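You operate a simulated robot arm through the tools that you are given. There is no shell and no other tool.

You run a simulated robot arm. Do the job below in one go: nothing can be reset, and whatever is moved stays where it is left.

TASK
Put things in order on the top of the teal bench. At the end: the silver flat anvil is in the red insulation hold tray (marked "LEAK HOLD"); the wick cartridge stands on top of the black soak plaque; the yellow crimp anvil is on the clear glass plate; the red crimp anvil is on the steel dish; the medium stretch weight (marked "250 g") stands where the silver flat anvil stood; whatever was shut is shut again. Leave all else as you found it, and nothing knocked over.

It is judged by the outcome, as a careful person would: the job done as asked, and still so three seconds after it is handed in. It fails if anything else is knocked over, pushed out of place, dropped, spilled or broken.

THE ROBOT
A 6-joint arm with a two-finger parallel gripper, fixed in place. Base frame: the origin is on the floor under the middle of its stand, x ahead of it, y to its left, z up; the work surface is at about z = 85. Readings come in cm, rad, newtons and seconds.
With the tool pointing down near the work surface it reaches from about 36 to 76 cm from the base axis. Its first joint turns from -1.152 to 1.152 rad. Payload 2.45 kg.
Tool frame: the origin (TCP) lies between the finger pads and is the grasp point; the fingertips stand 2.4 cm ahead of it; z points along the fingers, y is the line along which they close. The gripper opens to 6.8 cm. The fingers are 1.7 cm wide and 1 cm thick; the gripper's body (4 by 7 cm) begins 4.1 cm behind the TCP.
Orientation is that of the tool frame in the base frame, as a unit quaternion [w, x, y, z]. With the fingers straight down and closing along the base's y, the tool's x points along the base's -x, its y along +y and its z along -z.

THE INTERFACE
- The arm moves only by the tool drive_tool. Its arguments are lists of equal length, an entry for each row: "travel": the shift along the base's x, y, z in units of 30 mm (1.0 is 30 mm), a list of three; "angular": the turn, a rotation vector about the base's x, y, z in units of 6 degrees (1.0 is 6 degrees), a list of three; "hand": the opening, from 0 (shut) to 1 (fully open). In form: {"travel": [[tx, ty, tz], ...], "angular": [[wx, wy, wz], ...], "hand": [hand, ...]}. A call has 1 to 20 rows; each row shifts and turns the commanded pose from where the row before left it. A call with a number of a shift or a turn outside -1 to 1 is refused whole. Each row takes 0.2 s and may step no farther than 5 cm and 0.15 rad from the row before; otherwise, or with a gripper value out of range, the whole call is refused. Where a pose cannot be reached the arm comes as near as it can. A force on the tool above 40 N (or 10 N above the force at the start of the call, whichever is more), or a blocked arm, ends the call early, and 0.2 s more pass. The fingers move at their own pace (about 10.8 cm/s each) and stop on an object; they squeeze with about 38 N. The grip force told is the motor's: it shows also when the fingers shut on nothing. Time passes only in rows, and 0.2 s behind the last, so rows that do not move let the fingers close. The reply holds the time, the measured pose of the TCP, the force on the tool along the base axes, the opening and the grip force, in the units named above and with some noise, with the torque about the TCP (base axes, N m) and any sound that the robot's microphone picked up.
- Cameras (640 x 400 px; columns grow to the right, rows downward): "scene" is fixed at [17.18, 42.22, 145.68]; the picture's right is [-0.68, -0.74, 0.00], its down [-0.48, 0.44, -0.76] and it looks along [0.56, -0.51, -0.66] (base axes); focal length 355 px, centre (320, 200). "wrist" rides on the gripper at [8.4, 1.1, -7.5] in the tool frame; the picture's right is [-0.13, 0.99, 0.00], its down [-0.60, -0.08, -0.79] and it looks along [-0.79, -0.10, 0.61] (tool axes); focal length 251 px, centre (320, 200). There is no depth. A picture from a camera that has moved, and an enlarged one, comes with that camera's place and axes in the base frame and with its lens.
- snapshot(camera): a new picture of that camera. It takes no simulated time.
- enlarge(camera, box): a new picture of the part [left, top, right, bottom] of that camera's present view, enlarged. It takes no simulated time.
- job_done(): hands the job in; it is judged then, once.

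Nothing tells you positions but the pictures and the camera data. Unless the task says otherwise, let go and move clear before handing in.

The tools are called after "Emit:" as a command line: name --argument value ..., lists and objects as JSON in quotes. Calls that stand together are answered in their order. drive_tool: Moves the arm, as the interface text tells. Its arguments: {"type":"object","properties":{"travel":{"type":"array"},"angular":{"type":"array"},"hand":{"type":"array"}},"required":["travel","angular","hand"]} The other tools are called the same way: snapshot (camera) takes a picture; enlarge (camera, box) takes an enlarged picture of a part of a camera's view; job_done () hands the job in.

At the start:

```text
time: 0.0
eef_pos: [43.94, -9.87, 115.65]
tool_rot: [0.0, 0.001, 1.0, -0.001]
ft_force: [0.1, 0.4, -0.3]
torque: [-0.04, 0.02, 0.01]
opening: 6.81
grip_force: 0.0
```

scene: 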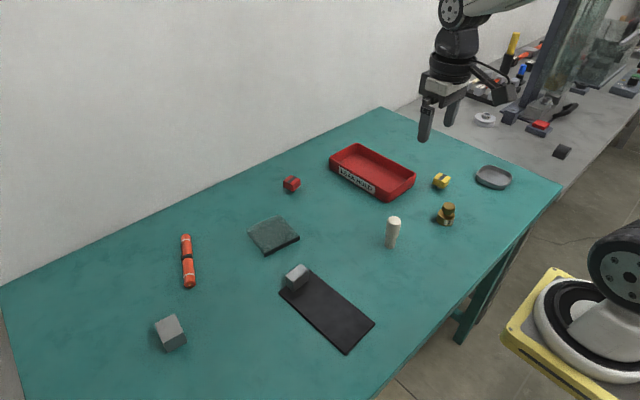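
wrist: 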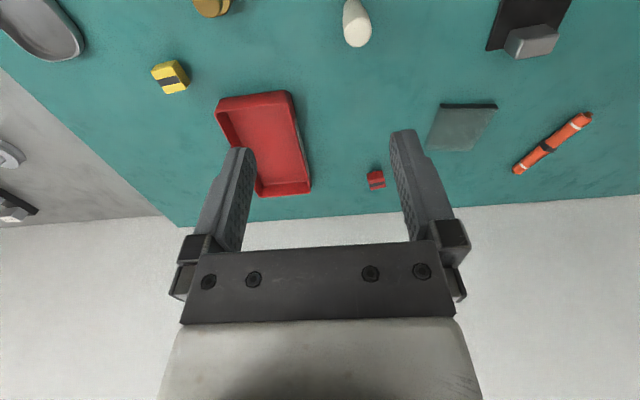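

I see a teal bench with a red tray, a red and a yellow anvil, a steel dish, a glass plate, a black plaque with a silver block on it, a white cartridge, a brass weight, an orange stick and a grey cube. I'll take closer looks before moving anything.

Emit:
enlarge --camera "scene" --box '[320, 120, 520, 260]'

Emit:
enlarge --camera "scene" --box '[220, 160, 400, 360]'

Emit:
enlarge --camera "scene" --box '[100, 210, 300, 370]'

Emit:
enlarge --camera "scene" --box '[440, 20, 640, 180]'

Emit:
enlarge --camera "wrist" --box '[0, 0, 320, 220]'

Emit:
enlarge --camera "wrist" --box '[320, 0, 640, 220]'

```text
2.86 times, centred on (420, 190) of scene
camera zoom: at [17.18, 42.22, 145.68], right [-0.68, -0.74, 0.0], down [-0.48, 0.44, -0.76], along [0.56, -0.51, -0.66], focal length 1015 px, centre (34, 229)
```

zoom: 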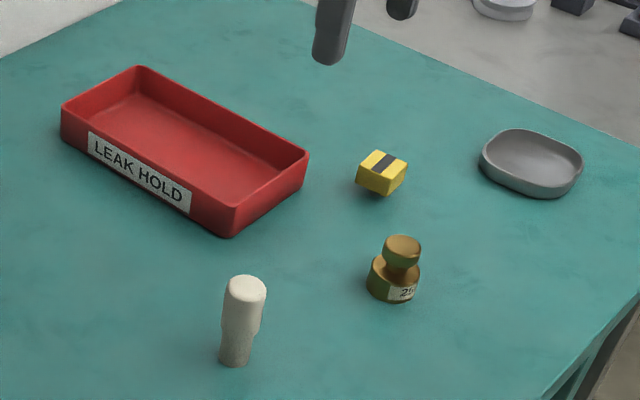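

```text
2.00 times, centred on (310, 260) of scene
camera zoom: at [17.18, 42.22, 145.68], right [-0.68, -0.74, 0.0], down [-0.48, 0.44, -0.76], along [0.56, -0.51, -0.66], focal length 711 px, centre (340, 80)
```

zoom: 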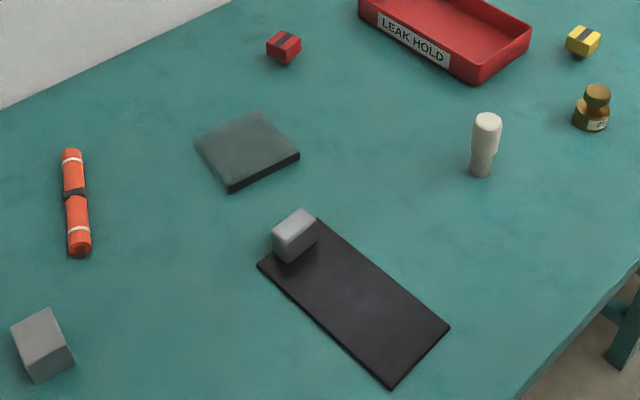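

```text
2.50 times, centred on (200, 290) of scene
camera zoom: at [17.18, 42.22, 145.68], right [-0.68, -0.74, 0.0], down [-0.48, 0.44, -0.76], along [0.56, -0.51, -0.66], focal length 888 px, centre (620, -25)
```

zoom: 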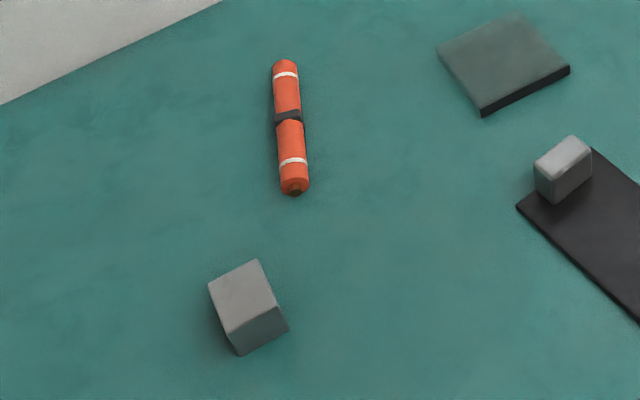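

```text
2.50 times, centred on (540, 100) of scene
camera zoom: at [17.18, 42.22, 145.68], right [-0.68, -0.74, 0.0], down [-0.48, 0.44, -0.76], along [0.56, -0.51, -0.66], focal length 888 px, centre (-230, 450)
```

zoom: 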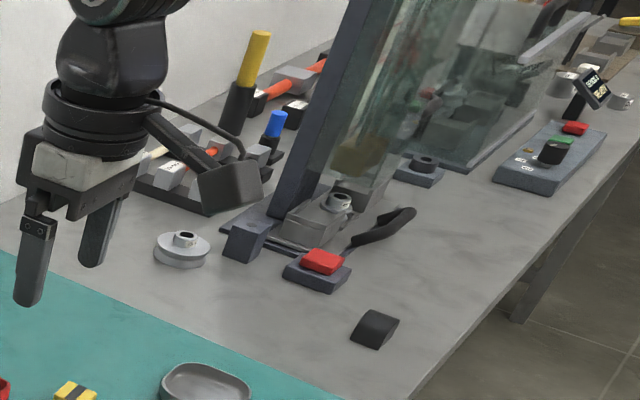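

```text
1.82 times, centred on (160, 110) of wrist
camera zoom: at [35.65, -8.75, 123.21], right [0.13, 0.99, 0.0], down [0.6, -0.08, 0.79], along [0.79, -0.1, -0.61], focal length 457 px, centre (611, 364)
```

zoom: 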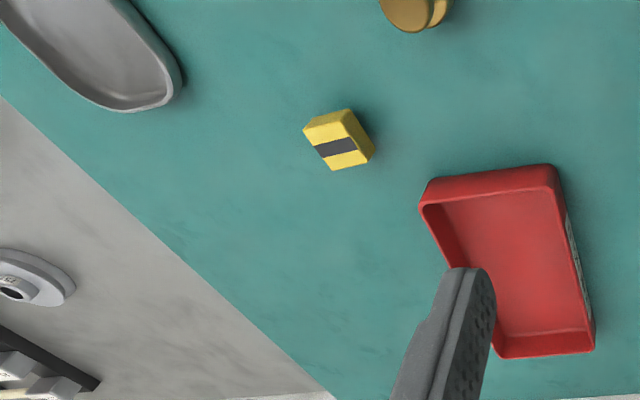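

```text
1.82 times, centred on (480, 110) of wrist
camera zoom: at [35.65, -8.75, 123.21], right [0.13, 0.99, 0.0], down [0.6, -0.08, 0.79], along [0.79, -0.1, -0.61], focal length 457 px, centre (29, 364)
```

zoom: 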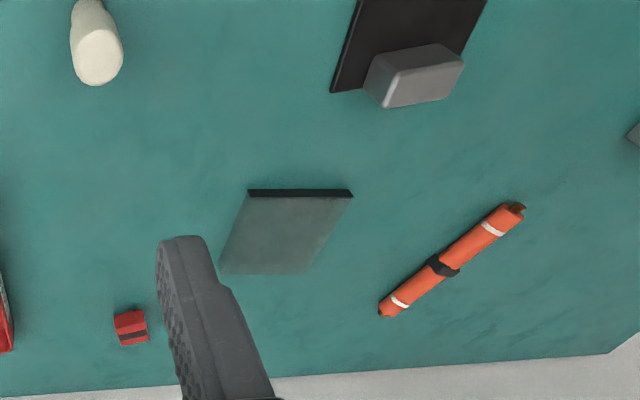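

The bench layout is fairly clear, but two grey blocks could each be the "silver flat anvil": one on the plaque, one at the far left. I'll swing the wrist camera over them, staying high, to tell them apart.

Emit:
drive_tool --travel '[[0.024, 0.905, -0.238], [0.024, 0.905, -0.238], [0.024, 0.905, -0.238], [0.024, 0.905, -0.238], [0.024, 0.905, -0.238], [0.024, 0.905, -0.238], [0.024, 0.905, -0.238], [0.024, 0.905, -0.238], [0.024, 0.905, -0.238], [0.024, 0.905, -0.238], [0.024, 0.905, -0.238], [0.024, 0.905, -0.238], [0.024, 0.905, -0.238], [0.024, 0.905, -0.238]]' --angular '[[0, 0, 0], [0, 0, 0], [0, 0, 0], [0, 0, 0], [0, 0, 0], [0, 0, 0], [0, 0, 0], [0, 0, 0], [0, 0, 0], [0, 0, 0], [0, 0, 0], [0, 0, 0], [0, 0, 0], [0, 0, 0]]' --hand '[1, 1, 1, 1, 1, 1, 1, 1, 1, 1, 1, 1, 1, 1]'

Emit:
snapshot --camera "wrist"

Emit:
snapshot --camera "scene"

```text
time: 3.0
eef_pos: [45.12, 28.38, 105.71]
tool_rot: [0.0, 0.0, 1.0, 0.0]
ft_force: [0.8, 0.5, 0.8]
torque: [0.01, -0.06, 0.02]
opening: 6.77
grip_force: 0.0
```

```text
taken
camera wrist: at [36.65, 29.46, 113.22], right [0.13, 0.99, 0.0], down [0.6, -0.08, 0.79], along [0.79, -0.1, -0.61], focal length 251 px, centre (320, 200)
```

wrist: 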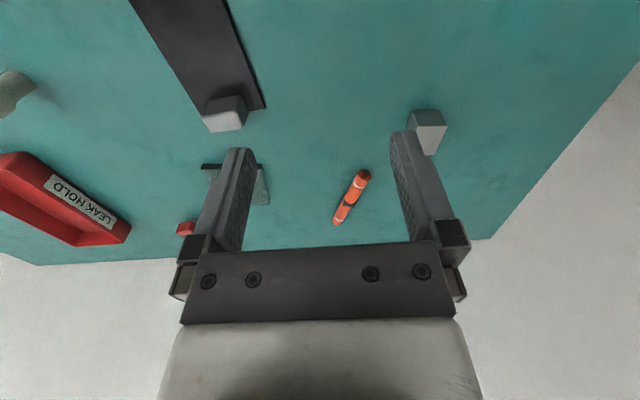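

```text
taken
```

scene: 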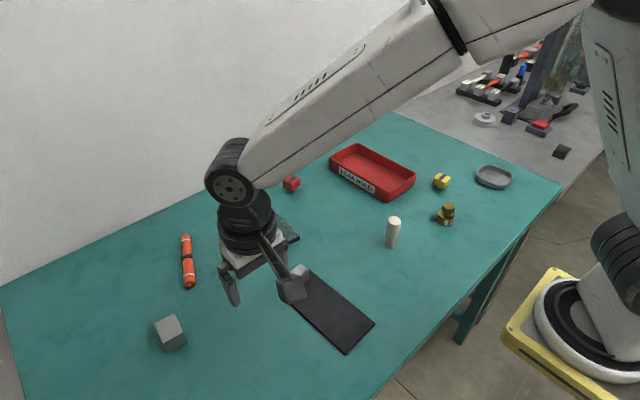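

Emit:
enlarge --camera "wrist" --box '[360, 80, 480, 180]'

Emit:
enlarge --camera "wrist" --box '[160, 50, 300, 150]'

Emit:
enlarge --camera "wrist" --box '[300, 150, 400, 240]'

Emit:
enlarge --camera "scene" --box '[140, 300, 200, 360]'

Emit:
enlarge --camera "scene" --box '[450, 50, 600, 150]'

```text
4.00 times, centred on (420, 130) of wrist
camera zoom: at [36.65, 29.46, 113.22], right [0.13, 0.99, 0.0], down [0.6, -0.08, 0.79], along [0.79, -0.1, -0.61], focal length 1006 px, centre (-80, 480)
```

zoom: 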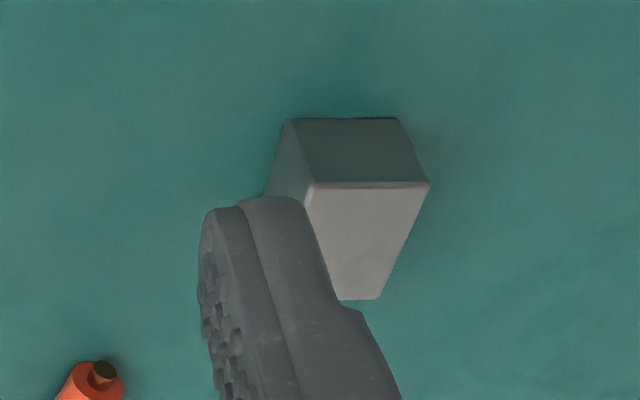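

```text
4.00 times, centred on (230, 100) of wrist
camera zoom: at [36.65, 29.46, 113.22], right [0.13, 0.99, 0.0], down [0.6, -0.08, 0.79], along [0.79, -0.1, -0.61], focal length 1006 px, centre (680, 600)
```

zoom: 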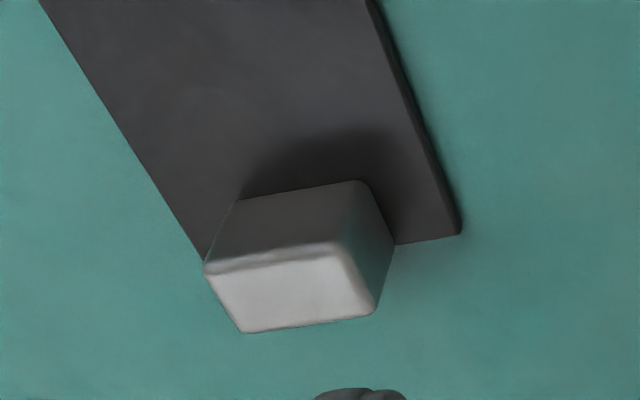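

```text
4.44 times, centred on (350, 195) of wrist
camera zoom: at [36.65, 29.46, 113.22], right [0.13, 0.99, 0.0], down [0.6, -0.08, 0.79], along [0.79, -0.1, -0.61], focal length 1118 px, centre (187, 222)
```

zoom: 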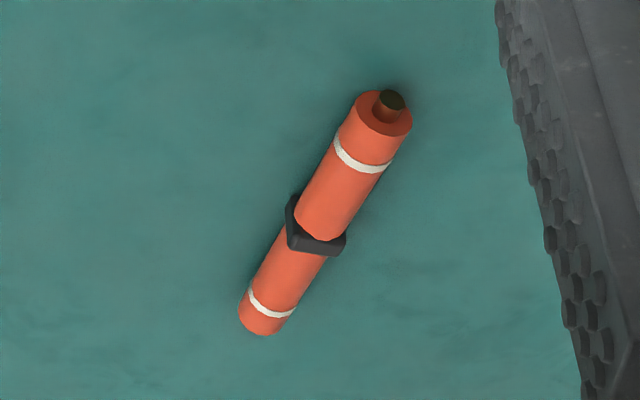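

```text
6.67 times, centred on (170, 330) of scene
camera zoom: at [17.18, 42.22, 145.68], right [-0.68, -0.74, 0.0], down [-0.48, 0.44, -0.76], along [0.56, -0.51, -0.66], focal length 2368 px, centre (1320, -667)
```

zoom: 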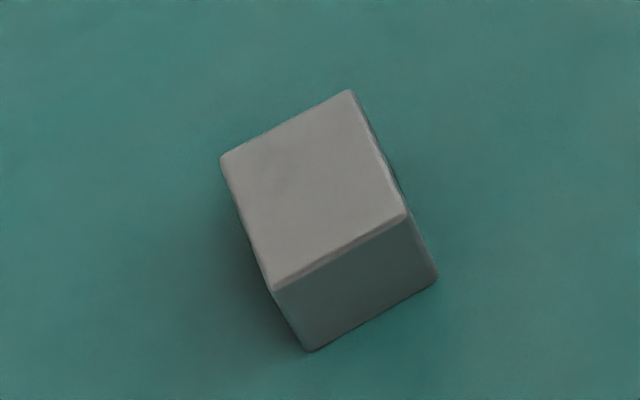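

```text
4.00 times, centred on (525, 100) of scene
camera zoom: at [17.18, 42.22, 145.68], right [-0.68, -0.74, 0.0], down [-0.48, 0.44, -0.76], along [0.56, -0.51, -0.66], focal length 1421 px, centre (-500, 600)
```

zoom: 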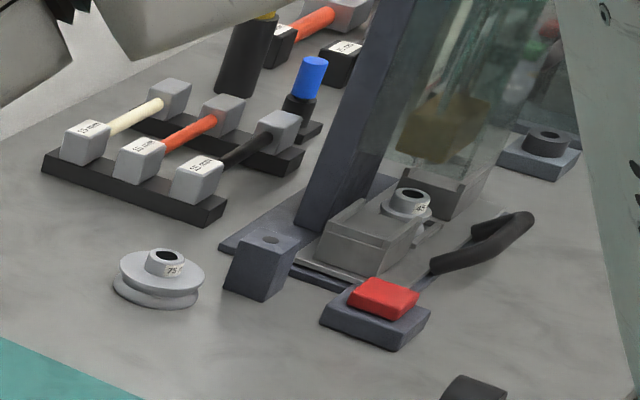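

The block on the plaque has rounded, glossy edges, and the far-left cube is plain and sharper-edged. I'll compare both with the red and yellow anvils at matching zoom, and read the weight's label.

Emit:
enlarge --camera "scene" --box '[270, 165, 315, 205]'

Emit:
enlarge --camera "scene" --box '[420, 160, 470, 200]'

Emit:
enlarge --camera "scene" --box '[425, 195, 470, 235]'

Emit:
enlarge --camera "scene" --box '[370, 205, 420, 260]'

Emit:
enlarge --camera "scene" --box '[160, 225, 220, 295]'

Emit:
enlarge --camera "scene" --box '[465, 150, 525, 200]'

Emit:
enlarge --camera "wrist" --box '[0, 60, 140, 260]'

```text
10.00 times, centred on (292, 185) of scene
camera zoom: at [17.18, 42.22, 145.68], right [-0.68, -0.74, 0.0], down [-0.48, 0.44, -0.76], along [0.56, -0.51, -0.66], focal length 3553 px, centre (595, 350)
```

zoom: 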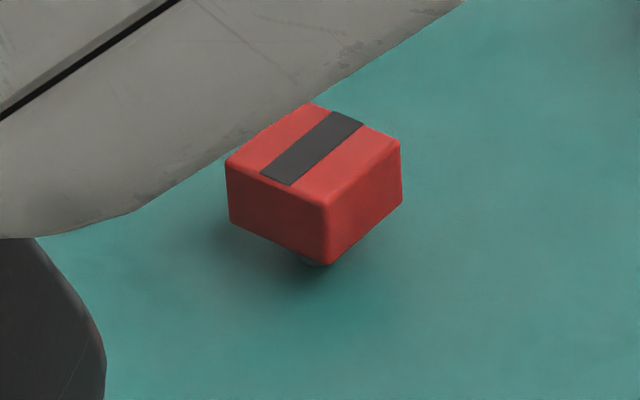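

```text
10.00 times, centred on (445, 180) of scene
camera zoom: at [17.18, 42.22, 145.68], right [-0.68, -0.74, 0.0], down [-0.48, 0.44, -0.76], along [0.56, -0.51, -0.66], focal length 3553 px, centre (-930, 400)
```

zoom: 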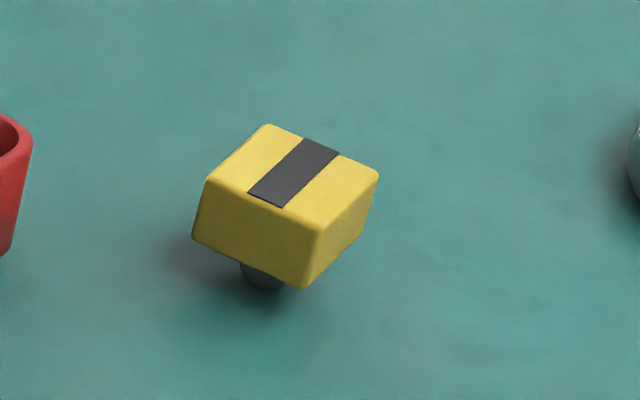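

```text
10.00 times, centred on (448, 215) of scene
camera zoom: at [17.18, 42.22, 145.68], right [-0.68, -0.74, 0.0], down [-0.48, 0.44, -0.76], along [0.56, -0.51, -0.66], focal length 3553 px, centre (-955, 50)
```

zoom: 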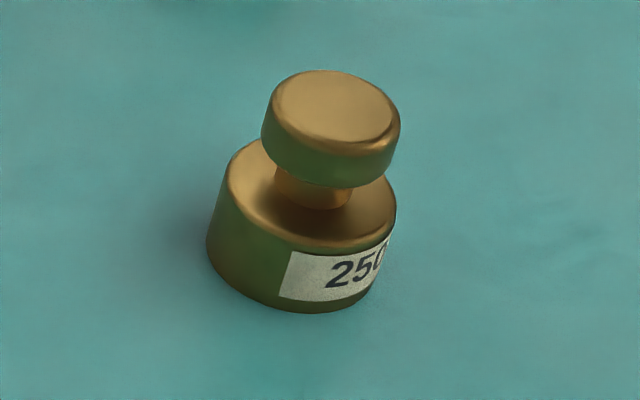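

```text
7.27 times, centred on (395, 232) of scene
camera zoom: at [17.18, 42.22, 145.68], right [-0.68, -0.74, 0.0], down [-0.48, 0.44, -0.76], along [0.56, -0.51, -0.66], focal length 2584 px, centre (-226, -36)
```

zoom: 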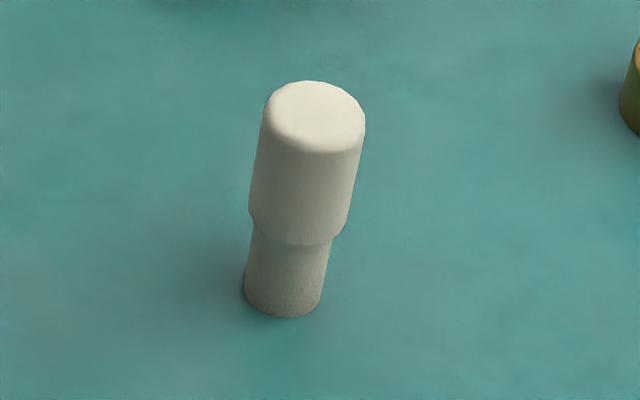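

```text
5.71 times, centred on (190, 260) of scene
camera zoom: at [17.18, 42.22, 145.68], right [-0.68, -0.74, 0.0], down [-0.48, 0.44, -0.76], along [0.56, -0.51, -0.66], focal length 2030 px, centre (1063, -143)
```

zoom: 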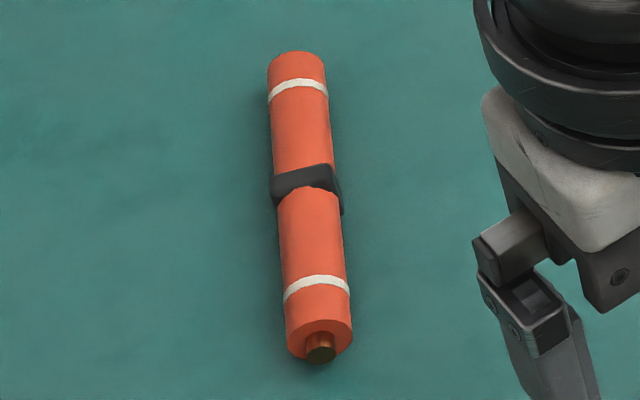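

```text
8.00 times, centred on (495, 175) of scene
camera zoom: at [17.18, 42.22, 145.68], right [-0.68, -0.74, 0.0], down [-0.48, 0.44, -0.76], along [0.56, -0.51, -0.66], focal length 2842 px, centre (-1080, 400)
```

zoom: 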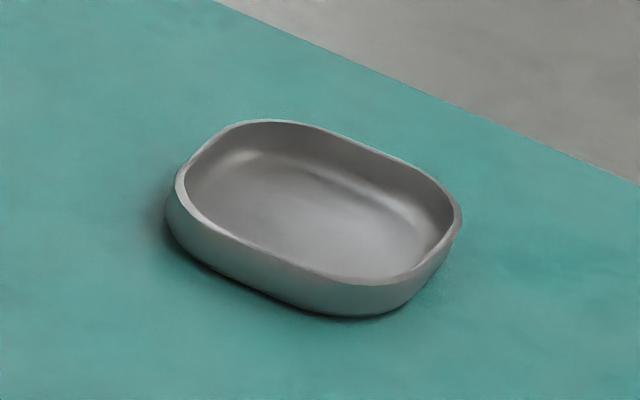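

```text
2.00 times, centred on (70, 160) of wrist
camera zoom: at [36.65, 29.46, 113.22], right [0.13, 0.99, 0.0], down [0.6, -0.08, 0.79], along [0.79, -0.1, -0.61], focal length 503 px, centre (820, 280)
```

zoom: 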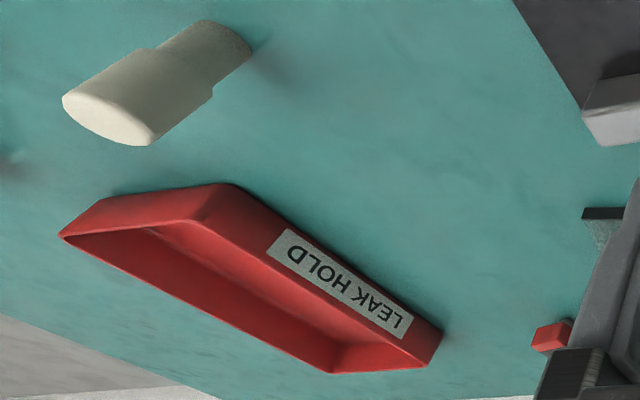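

The red and yellow anvils are blocks on a short stem, so I need to know whether either grey block has the same stem. I'll lower the wrist camera for shallow-angle views of both.

Emit:
drive_tool --travel '[[-0.053, -0.293, -0.913], [-0.053, -0.293, -0.913], [-0.053, -0.293, -0.913], [-0.053, -0.293, -0.913], [-0.053, -0.293, -0.913]]' --angular '[[0, 0, 0], [0, 0, 0], [0, 0, 0], [0, 0, 0], [0, 0, 0]]' --hand '[1, 1, 1, 1, 1]'

Emit:
snapshot --camera "wrist"

Emit:
enlarge --camera "wrist" --box '[460, 160, 580, 260]'

```text
time: 4.2
eef_pos: [44.18, 23.95, 91.97]
tool_rot: [0.0, 0.0, 1.0, 0.0]
ft_force: [-0.6, -0.5, -0.8]
torque: [0.0, -0.03, -0.01]
opening: 6.8
grip_force: 0.0
```

```text
taken
camera wrist: at [35.71, 25.01, 99.42], right [0.13, 0.99, 0.0], down [0.6, -0.08, 0.79], along [0.79, -0.1, -0.61], focal length 251 px, centre (320, 200)
```

wrist: 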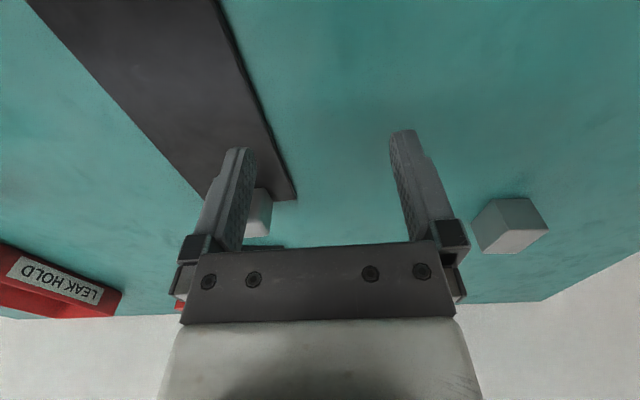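

```text
4.00 times, centred on (520, 210) of wrist
camera zoom: at [35.71, 25.01, 99.42], right [0.13, 0.99, 0.0], down [0.6, -0.08, 0.79], along [0.79, -0.1, -0.61], focal length 1006 px, centre (-480, 160)
```

zoom: 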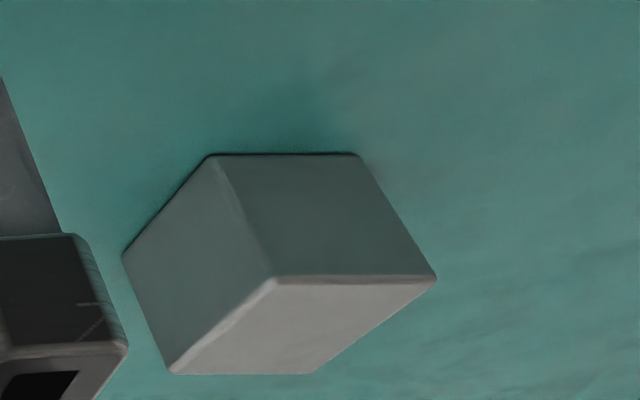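

The far-left cube sits flush on the bench with no stem. Next I'll shift left to see the block on the plaque from the same low angle.

Emit:
drive_tool --travel '[[0, 0.9, 0], [0, 0.9, 0], [0, 0.9, 0]]' --angular '[[0, 0, 0], [0, 0, 0], [0, 0, 0]]' --hand '[1, 1, 1]'

Emit:
snapshot --camera "wrist"

Emit:
enlarge --camera "wrist" --box '[90, 170, 210, 280]'

Emit:
enlarge --camera "scene" --box '[270, 250, 330, 310]'

```text
time: 5.0
eef_pos: [44.14, 32.21, 91.77]
tool_rot: [0.0, -0.001, 1.0, 0.0]
ft_force: [-0.1, 0.5, 0.8]
torque: [0.0, 0.0, 0.04]
opening: 6.81
grip_force: 0.1
```

```text
taken
camera wrist: at [35.76, 33.21, 99.3], right [0.13, 0.99, 0.0], down [0.6, -0.08, 0.79], along [0.79, -0.1, -0.61], focal length 251 px, centre (320, 200)
```

wrist: 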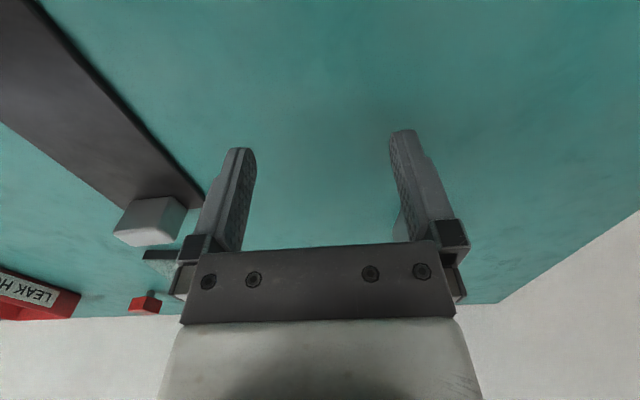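

```text
3.64 times, centred on (150, 225) of wrist
camera zoom: at [35.76, 33.21, 99.3], right [0.13, 0.99, 0.0], down [0.6, -0.08, 0.79], along [0.79, -0.1, -0.61], focal length 914 px, centre (938, 109)
```

zoom: 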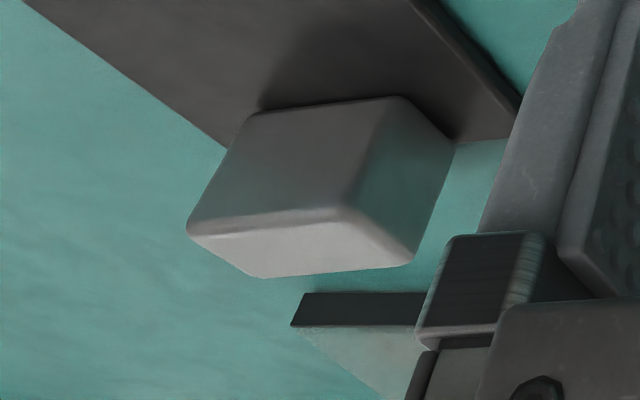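

```text
6.67 times, centred on (300, 280) of scene
camera zoom: at [17.18, 42.22, 145.68], right [-0.68, -0.74, 0.0], down [-0.48, 0.44, -0.76], along [0.56, -0.51, -0.66], focal length 2368 px, centre (453, -333)
```

zoom: 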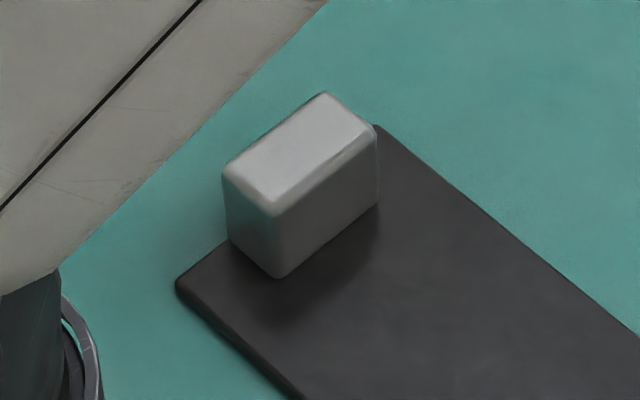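

I take the block on the plaque as the silver flat anvil: it is bright and rounded, while the far cube is dull grey and steel-like. I'll rise and hover over the block at about (52.7, 16.2) to pin down its position.

Emit:
drive_tool --travel '[[0, 0, 1], [0, 0, 1], [0.1, 0, 0.5], [0.474, -0.889, 0], [0.474, -0.889, 0], [0.474, -0.889, 0], [0.474, -0.889, 0], [0.474, -0.889, 0], [0.474, -0.889, -0.1]]' --angular '[[0, 0, 0], [0, 0, 0], [0, 0, 0], [0, 0, 0], [0, 0, 0], [0, 0, 0], [0, 0, 0], [0, 0, 0], [0, 0, 0]]' --hand '[1, 1, 1, 1, 1, 1, 1, 1, 1]'

Emit:
snapshot --camera "wrist"

Emit:
enlarge --camera "wrist" --box '[240, 10, 400, 110]'

```text
time: 7.0
eef_pos: [53.16, 15.84, 99.05]
tool_rot: [0.0, 0.0, 1.0, 0.0]
ft_force: [-0.3, 0.3, 0.1]
torque: [-0.03, -0.02, 0.0]
opening: 6.81
grip_force: 0.0
```

```text
taken
camera wrist: at [44.7, 16.87, 106.56], right [0.13, 0.99, 0.0], down [0.6, -0.08, 0.79], along [0.79, -0.1, -0.61], focal length 251 px, centre (320, 200)
```

wrist: 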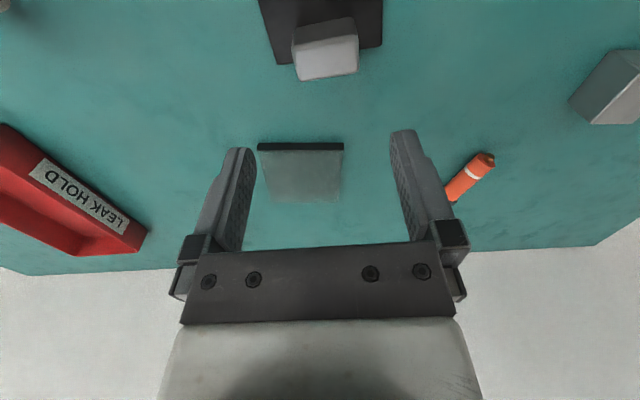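

```text
4.00 times, centred on (320, 60) of wrist
camera zoom: at [44.7, 16.87, 106.56], right [0.13, 0.99, 0.0], down [0.6, -0.08, 0.79], along [0.79, -0.1, -0.61], focal length 1006 px, centre (320, 760)
```

zoom: 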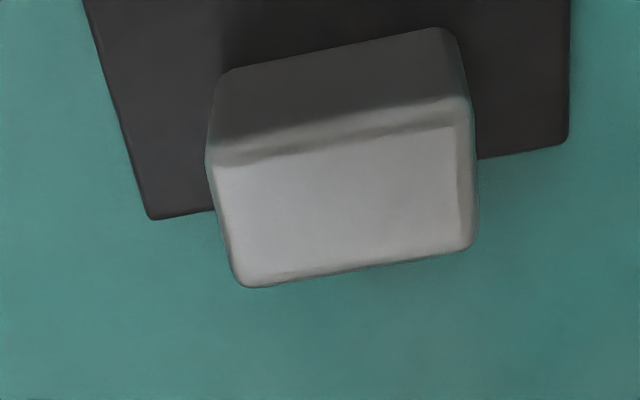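

The anvil's centre is at about (52.4, 16.3), its top near z = 89, turned about 3° like the plaque. I'll turn the gripper 3°, descend around it with the fingers open, and check before closing.

Emit:
drive_tool --travel '[[-0.06, 0.05, -0.87], [-0.06, 0.05, -0.87], [-0.06, 0.05, -0.6], [-0.06, 0, -0.3], [0, 0, 0]]' --angular '[[0, 0, 0.25], [0, 0, 0.25], [0, 0, 0], [0, 0, 0], [0, 0, 0]]' --hand '[1, 1, 1, 1, 1]'

Emit:
snapshot --camera "wrist"

Emit:
enlarge --camera "scene" --box '[240, 210, 360, 310]'

```text
time: 8.2
eef_pos: [52.11, 16.32, 91.33]
tool_rot: [0.0, -0.025, 1.0, 0.0]
ft_force: [0.2, 0.1, 0.5]
torque: [-0.01, -0.01, -0.03]
opening: 6.8
grip_force: 0.0
```

```text
taken
camera wrist: at [43.75, 16.91, 98.83], right [0.08, 1.0, 0.0], down [0.61, -0.05, 0.79], along [0.79, -0.06, -0.61], focal length 251 px, centre (320, 200)
```

wrist: 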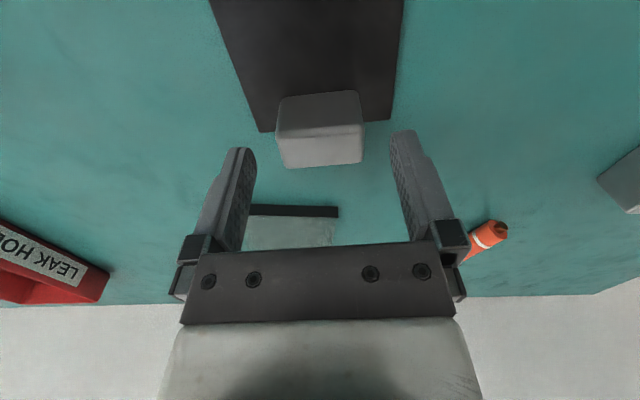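

```text
4.00 times, centred on (300, 260) of scene
camera zoom: at [17.18, 42.22, 145.68], right [-0.68, -0.74, 0.0], down [-0.48, 0.44, -0.76], along [0.56, -0.51, -0.66], focal length 1421 px, centre (400, -40)
```

zoom: 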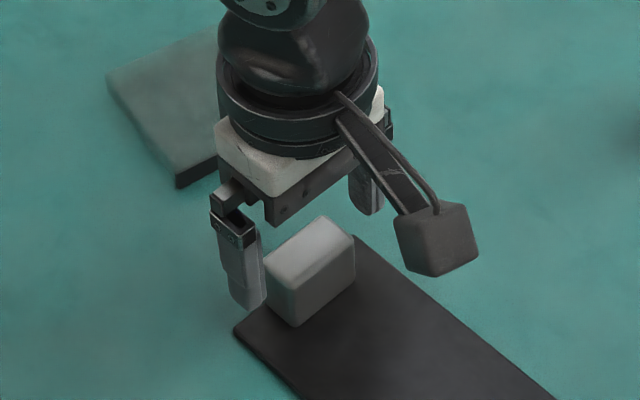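

The block is centred between the open fingers. I'll go down the last 2.6 cm and close on it.

Emit:
drive_tool --travel '[[0.03, 0.01, -0.5], [0, 0, -0.38], [0, 0, 0], [0, 0, 0], [0, 0, 0], [0, 0, 0]]' --angular '[[0, 0, 0], [0, 0, 0], [0, 0, 0], [0, 0, 0], [0, 0, 0], [0, 0, 0]]' --hand '[1, 1, 1, 0.4, 0.4, 0.4]'

Emit:
enlarge --camera "scene" --box '[240, 210, 360, 310]'

```text
time: 9.6
eef_pos: [52.35, 16.38, 88.71]
tool_rot: [0.0, -0.026, 1.0, 0.0]
ft_force: [0.1, 0.3, -0.8]
torque: [-0.01, -0.07, 0.01]
opening: 4.33
grip_force: 37.9
```

```text
4.00 times, centred on (300, 260) of scene
camera zoom: at [17.18, 42.22, 145.68], right [-0.68, -0.74, 0.0], down [-0.48, 0.44, -0.76], along [0.56, -0.51, -0.66], focal length 1421 px, centre (400, -40)
```

zoom: 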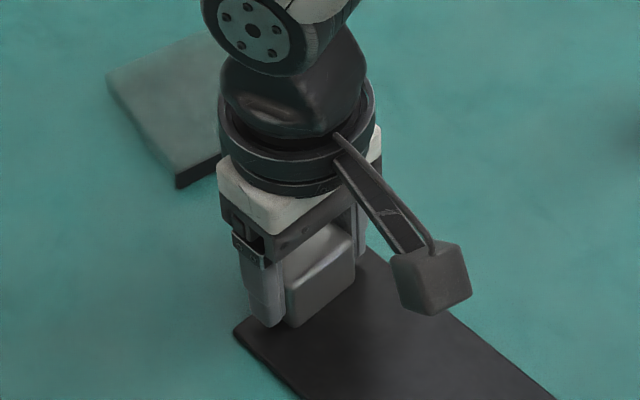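

The anvil is gripped, 4.33 cm wide, and its original centre was about (52.3, 16.4). I'll lift it and carry it high over to the red tray.

Emit:
drive_tool --travel '[[0, 0, 0.5], [0, 0, 0.9], [0, 0, 0.95], [0, 0, 0.95], [0, 0, 0.5], [0.243, -0.938, 0], [0.243, -0.938, 0], [0.243, -0.938, 0], [0.243, -0.938, 0], [0.243, -0.938, 0], [0.243, -0.938, 0], [0.243, -0.938, 0], [0.243, -0.938, 0], [0.243, -0.938, 0], [0.243, -0.938, 0], [0.243, -0.938, 0], [0.243, -0.938, 0], [0.243, -0.938, 0], [0.243, -0.938, 0], [0, 0, 0]]' --angular '[[0, 0, 0], [0, 0, 0], [0, 0, 0], [0, 0, 0], [0, 0, 0], [0, 0, -0.1], [0, 0, -0.1], [0, 0, -0.1], [0, 0, -0.1], [0, 0, -0.1], [0, 0, 0], [0, 0, 0], [0, 0, 0], [0, 0, 0], [0, 0, 0], [0, 0, 0], [0, 0, 0], [0, 0, 0], [0, 0, 0], [0, 0, 0]]' --hand '[0.35, 0.35, 0.35, 0.35, 0.35, 0.35, 0.35, 0.35, 0.35, 0.35, 0.35, 0.35, 0.35, 0.35, 0.35, 0.35, 0.35, 0.35, 0.35, 0.35]'

Emit:
snapshot --camera "wrist"

Emit:
snapshot --camera "scene"

```text
time: 13.8
eef_pos: [62.55, -22.93, 100.02]
tool_rot: [0.0, 0.0, 1.0, 0.0]
ft_force: [0.0, -0.4, -1.2]
torque: [-0.01, -0.13, -0.01]
opening: 4.34
grip_force: 38.4
```

```text
taken
camera wrist: at [54.22, -21.86, 107.57], right [0.13, 0.99, 0.0], down [0.6, -0.08, 0.79], along [0.79, -0.1, -0.61], focal length 251 px, centre (320, 200)
```

wrist: 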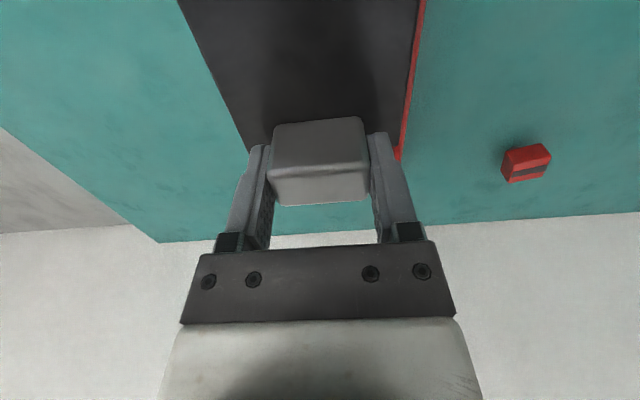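

```text
taken
```

scene: 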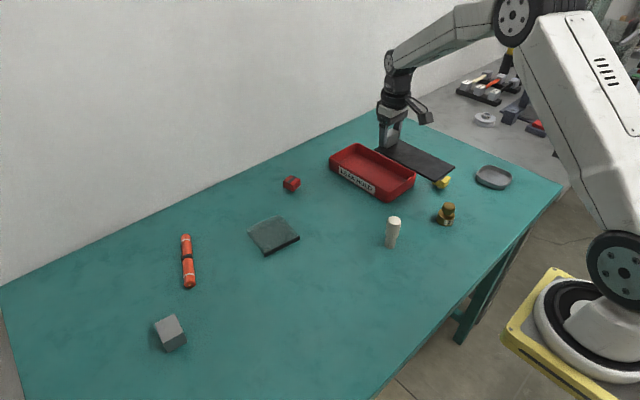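

The black plaque came up with the block: the block is the plaque's fixed handle, not a loose anvil. So the silver flat anvil must be the block at the far left, and the plaque has to go back exactly where it lay. I'll check how it hangs first.

Emit:
enlarge --camera "scene" --box '[340, 80, 480, 200]'

Emit:
enlarge --camera "scene" --box '[220, 200, 400, 360]'

Emit:
enlarge --camera "wrist" --box '[160, 0, 460, 220]'

```text
3.33 times, centred on (410, 140) of scene
camera zoom: at [17.18, 42.22, 145.68], right [-0.68, -0.74, 0.0], down [-0.48, 0.44, -0.76], along [0.56, -0.51, -0.66], focal length 1184 px, centre (20, 400)
```

zoom: 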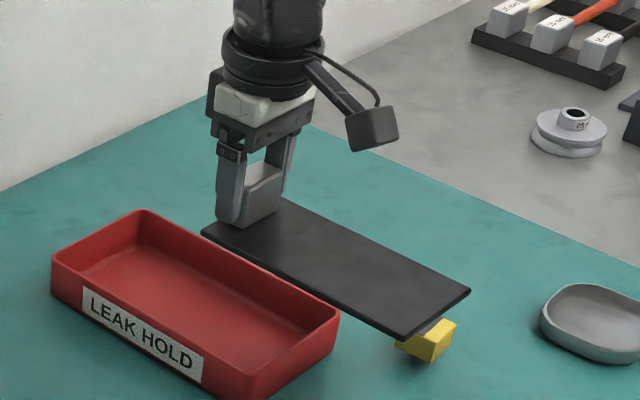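

```text
2.50 times, centred on (310, 280) of scene
camera zoom: at [17.18, 42.22, 145.68], right [-0.68, -0.74, 0.0], down [-0.48, 0.44, -0.76], along [0.56, -0.51, -0.66], focal length 888 px, centre (345, 0)
```

zoom: 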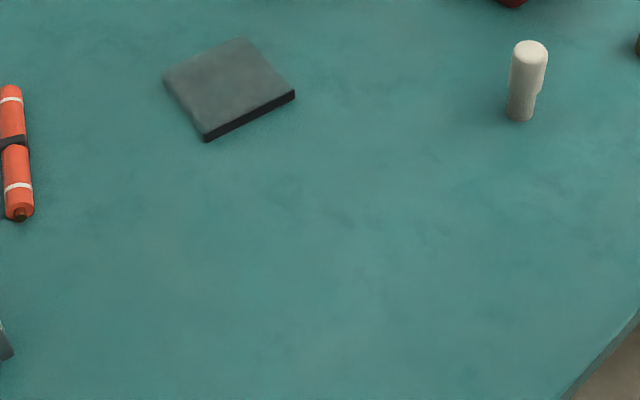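

```text
1.82 times, centred on (310, 110) of wrist
camera zoom: at [54.22, -21.86, 107.57], right [0.13, 0.99, 0.0], down [0.6, -0.08, 0.79], along [0.79, -0.1, -0.61], focal length 457 px, centre (338, 364)
```

zoom: 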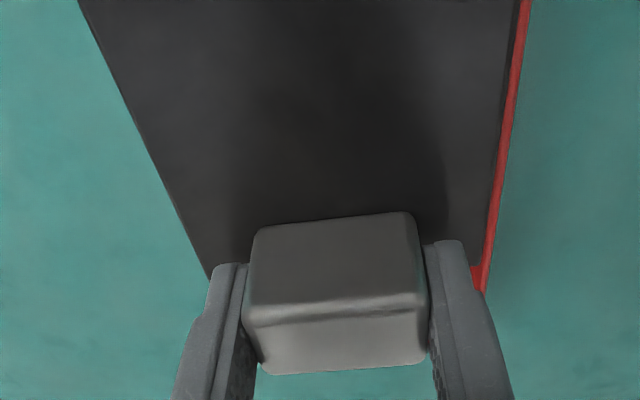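

Nothing under the path was disturbed and the plaque hangs level and firm. I'll carry it back along exactly the reversed path, slightly higher to clear the cartridge and weight.

Emit:
drive_tool --travel '[[0, 0, 0.5], [-0.243, 0.938, 0], [-0.243, 0.938, 0], [-0.243, 0.938, 0], [-0.243, 0.938, 0], [-0.243, 0.938, 0], [-0.243, 0.938, 0], [-0.243, 0.938, 0], [-0.243, 0.938, 0], [-0.243, 0.938, 0], [-0.243, 0.938, 0], [-0.243, 0.938, 0], [-0.243, 0.938, 0], [-0.243, 0.938, 0], [-0.243, 0.938, 0], [0, 0, 0], [0, 0, 0]]' --angular '[[0, 0, 0], [0, 0, 0], [0, 0, 0], [0, 0, 0], [0, 0, 0], [0, 0, 0], [0, 0, 0], [0, 0, 0], [0, 0, 0], [0, 0, 0], [0, 0, 0.1], [0, 0, 0.1], [0, 0, 0.1], [0, 0, 0.1], [0, 0, 0.1], [0, 0, 0], [0, 0, 0]]' --hand '[0.35, 0.35, 0.35, 0.35, 0.35, 0.35, 0.35, 0.35, 0.35, 0.35, 0.35, 0.35, 0.35, 0.35, 0.35, 0.35, 0.35]'

Emit:
snapshot --camera "scene"

```text
time: 17.4
eef_pos: [52.24, 16.31, 101.55]
tool_rot: [0.0, -0.027, 1.0, 0.0]
ft_force: [0.6, 1.2, -1.0]
torque: [0.0, -0.02, -0.03]
opening: 4.35
grip_force: 38.0
```

```text
taken
```

scene: 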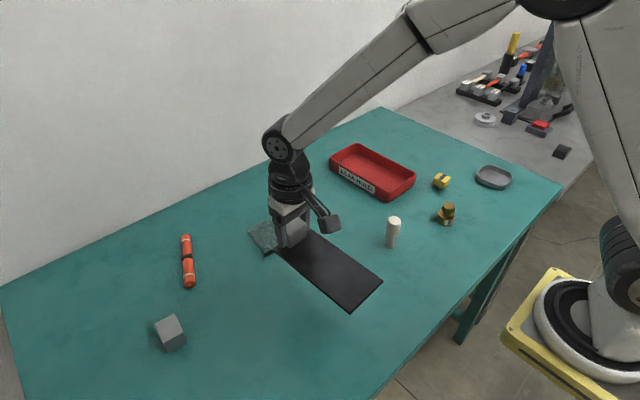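

I'm back above the plaque's original spot at the same heading. Next I'll lower it gently, reversing the lift, and watch the force before releasing.

Emit:
drive_tool --travel '[[0, 0, -0.9], [0, 0, -0.9], [0, 0, -0.9], [0, 0, -0.7], [0, 0, -0.4], [0, 0, -0.25], [0, 0, -0.15], [0, 0, -0.07], [0, 0, 0], [0, 0, 0]]' --angular '[[0, 0, 0], [0, 0, 0], [0, 0, 0], [0, 0, 0], [0, 0, 0], [0, 0, 0], [0, 0, 0], [0, 0, 0], [0, 0, 0], [0, 0, 0]]' --hand '[0.35, 0.35, 0.35, 0.35, 0.35, 0.35, 0.35, 0.35, 0.35, 0.35]'

Emit:
enlarge --camera "scene" --box '[220, 160, 400, 360]'

```text
time: 19.6
eef_pos: [52.39, 16.41, 88.84]
tool_rot: [0.0, -0.027, 1.0, 0.0]
ft_force: [0.0, -0.7, -0.6]
torque: [-0.01, -0.05, -0.01]
opening: 4.36
grip_force: 38.5
```

```text
2.00 times, centred on (310, 260) of scene
camera zoom: at [17.18, 42.22, 145.68], right [-0.68, -0.74, 0.0], down [-0.48, 0.44, -0.76], along [0.56, -0.51, -0.66], focal length 711 px, centre (340, 80)
```

zoom: 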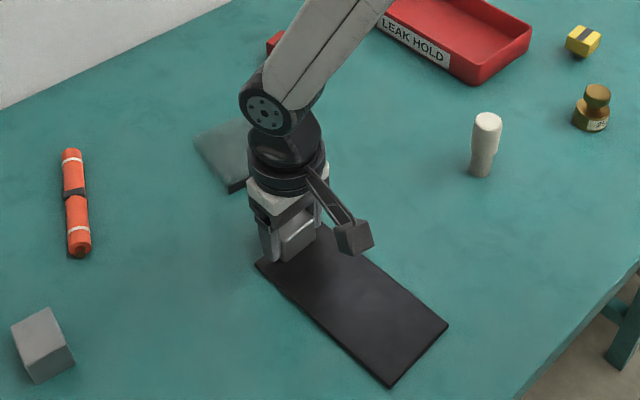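

The plaque's corners match the first picture within a pixel or two, with it still a hair above the bench. I'll ease it down the last millimetre.

Emit:
drive_tool --travel '[[0, 0, -0.03], [0, 0, 0], [0, 0, 0]]' --angular '[[0, 0, 0], [0, 0, 0], [0, 0, 0]]' --hand '[0.35, 0.35, 0.35]'

Emit:
enlarge --camera "scene" --box '[220, 160, 400, 360]'

```text
time: 20.4
eef_pos: [52.48, 16.5, 88.74]
tool_rot: [-0.001, -0.026, 1.0, 0.0]
ft_force: [-0.3, 0.4, -0.9]
torque: [0.03, -0.03, -0.02]
opening: 4.35
grip_force: 38.5
```

```text
2.00 times, centred on (310, 260) of scene
camera zoom: at [17.18, 42.22, 145.68], right [-0.68, -0.74, 0.0], down [-0.48, 0.44, -0.76], along [0.56, -0.51, -0.66], focal length 711 px, centre (340, 80)
```

zoom: 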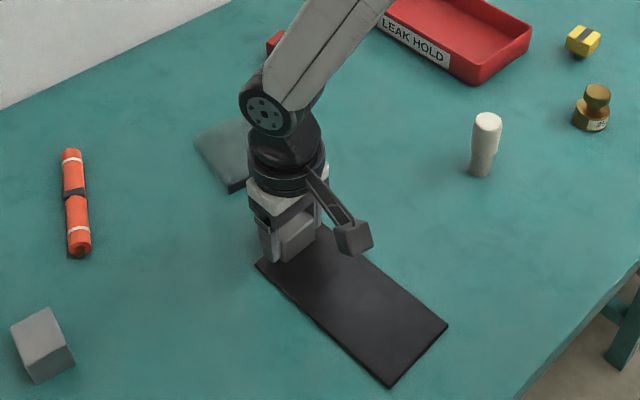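

Emit:
enlarge --camera "scene" --box '[270, 250, 330, 310]'

Emit:
enlarge --camera "scene" --box '[320, 300, 390, 360]'

```text
6.67 times, centred on (300, 280) of scene
camera zoom: at [17.18, 42.22, 145.68], right [-0.68, -0.74, 0.0], down [-0.48, 0.44, -0.76], along [0.56, -0.51, -0.66], focal length 2368 px, centre (453, -333)
```

zoom: 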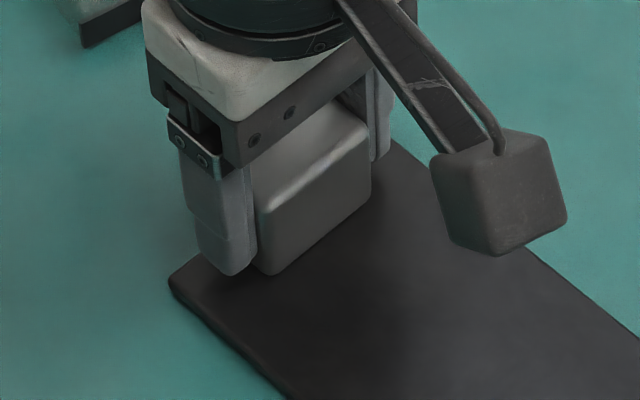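

```text
6.67 times, centred on (355, 330) of scene
camera zoom: at [17.18, 42.22, 145.68], right [-0.68, -0.74, 0.0], down [-0.48, 0.44, -0.76], along [0.56, -0.51, -0.66], focal length 2368 px, centre (87, -667)
```

zoom: 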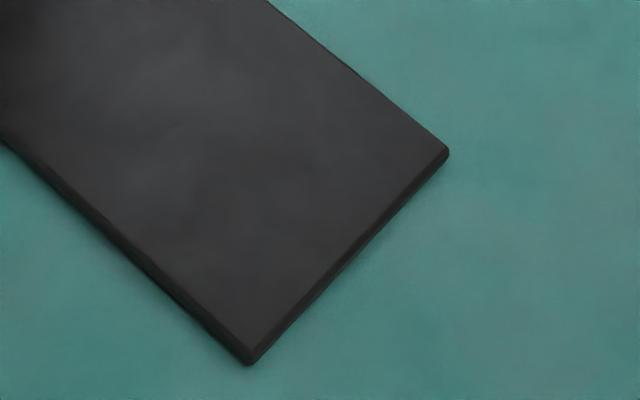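

It sits about 2 mm off (toward +x and +y) compared with the first picture. I'll nudge it back before releasing.

Emit:
drive_tool --travel '[[0, 0, 0.05], [-0.055, -0.06, 0], [0, 0, -0.06], [0, 0, 0], [0, 0, 0]]' --angular '[[0, 0, 0], [0, 0, 0], [0, 0, 0], [0, 0, 0], [0, 0, 0]]' --hand '[0.35, 0.35, 0.35, 0.35, 0.35]'

Emit:
enlarge --camera "scene" --box '[270, 250, 330, 310]'

Emit:
enlarge --camera "scene" --box '[220, 160, 400, 360]'

```text
time: 21.6
eef_pos: [52.24, 16.23, 88.69]
tool_rot: [0.001, -0.026, 1.0, 0.0]
ft_force: [-2.9, 0.1, 9.5]
torque: [-0.02, 0.59, -0.03]
opening: 4.36
grip_force: 37.7
```

```text
6.67 times, centred on (300, 280) of scene
camera zoom: at [17.15, 42.22, 145.69], right [-0.68, -0.74, 0.0], down [-0.48, 0.44, -0.76], along [0.56, -0.51, -0.66], focal length 2368 px, centre (453, -333)
```

zoom: 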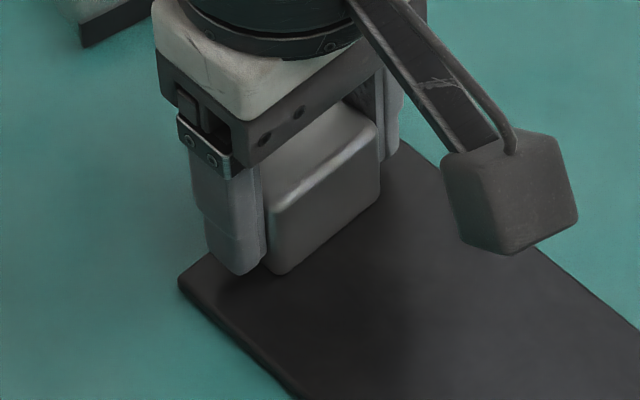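

```text
2.00 times, centred on (310, 260) of scene
camera zoom: at [17.15, 42.22, 145.69], right [-0.68, -0.74, 0.0], down [-0.48, 0.44, -0.76], along [0.56, -0.51, -0.66], focal length 711 px, centre (340, 80)
```

zoom: 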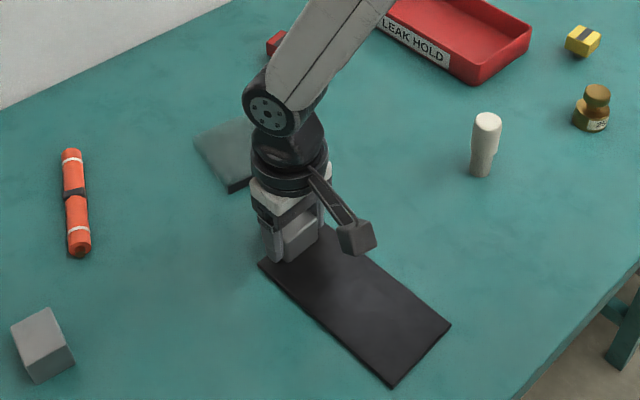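

The plaque is now within about a millimetre of its original outline and resting on the bench. I'll ease the pressure, release, and go straight up.

Emit:
drive_tool --travel '[[0, 0, 0.015], [0, 0, 0], [0, 0, 0], [0, 0, 0], [0, 0, 0.5], [0, 0, 0.9], [0, 0, 1], [0, 0, 1], [0, 0, 0]]' --angular '[[0, 0, 0], [0, 0, 0], [0, 0, 0], [0, 0, 0], [0, 0, 0], [0, 0, 0], [0, 0, 0], [0, 0, 0], [0, 0, 0]]' --hand '[0.35, 0.75, 1, 1, 1, 1, 1, 1, 1]'

Emit:
enlarge --camera "scene" --box '[270, 250, 330, 310]'

Emit:
enlarge --camera "scene" --box '[220, 160, 400, 360]'

Emit:
snapshot --camera "wrist"

```text
time: 23.6
eef_pos: [52.28, 16.23, 99.01]
tool_rot: [0.0, -0.026, 1.0, 0.0]
ft_force: [0.3, -1.0, 0.9]
torque: [0.0, -0.01, -0.01]
opening: 6.81
grip_force: 0.0
```

```text
6.67 times, centred on (300, 280) of scene
camera zoom: at [17.18, 42.22, 145.68], right [-0.68, -0.74, 0.0], down [-0.48, 0.44, -0.76], along [0.56, -0.51, -0.66], focal length 2368 px, centre (453, -333)
```

zoom: 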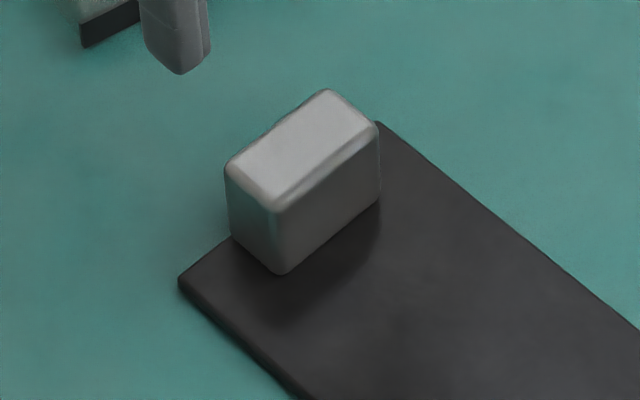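

```text
2.00 times, centred on (310, 260) of scene
camera zoom: at [17.18, 42.22, 145.68], right [-0.68, -0.74, 0.0], down [-0.48, 0.44, -0.76], along [0.56, -0.51, -0.66], focal length 711 px, centre (340, 80)
```

zoom: 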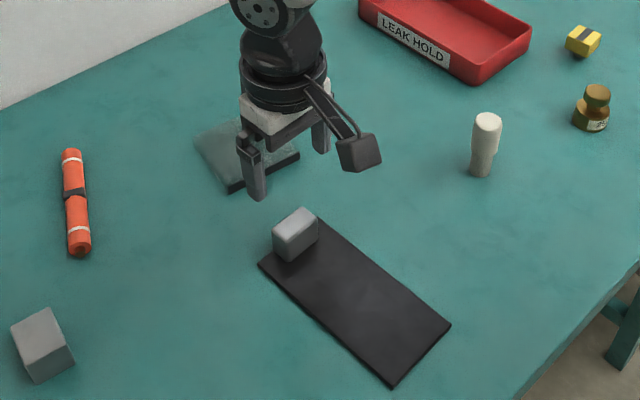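

```text
taken
camera wrist: at [43.86, 16.89, 106.51], right [0.08, 1.0, 0.0], down [0.61, -0.05, 0.79], along [0.79, -0.06, -0.61], focal length 251 px, centre (320, 200)
```

wrist: 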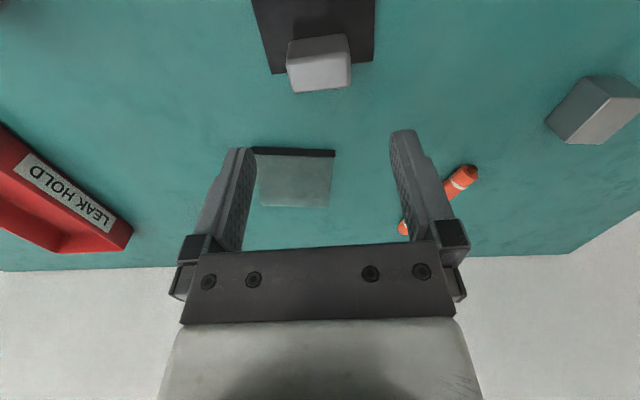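

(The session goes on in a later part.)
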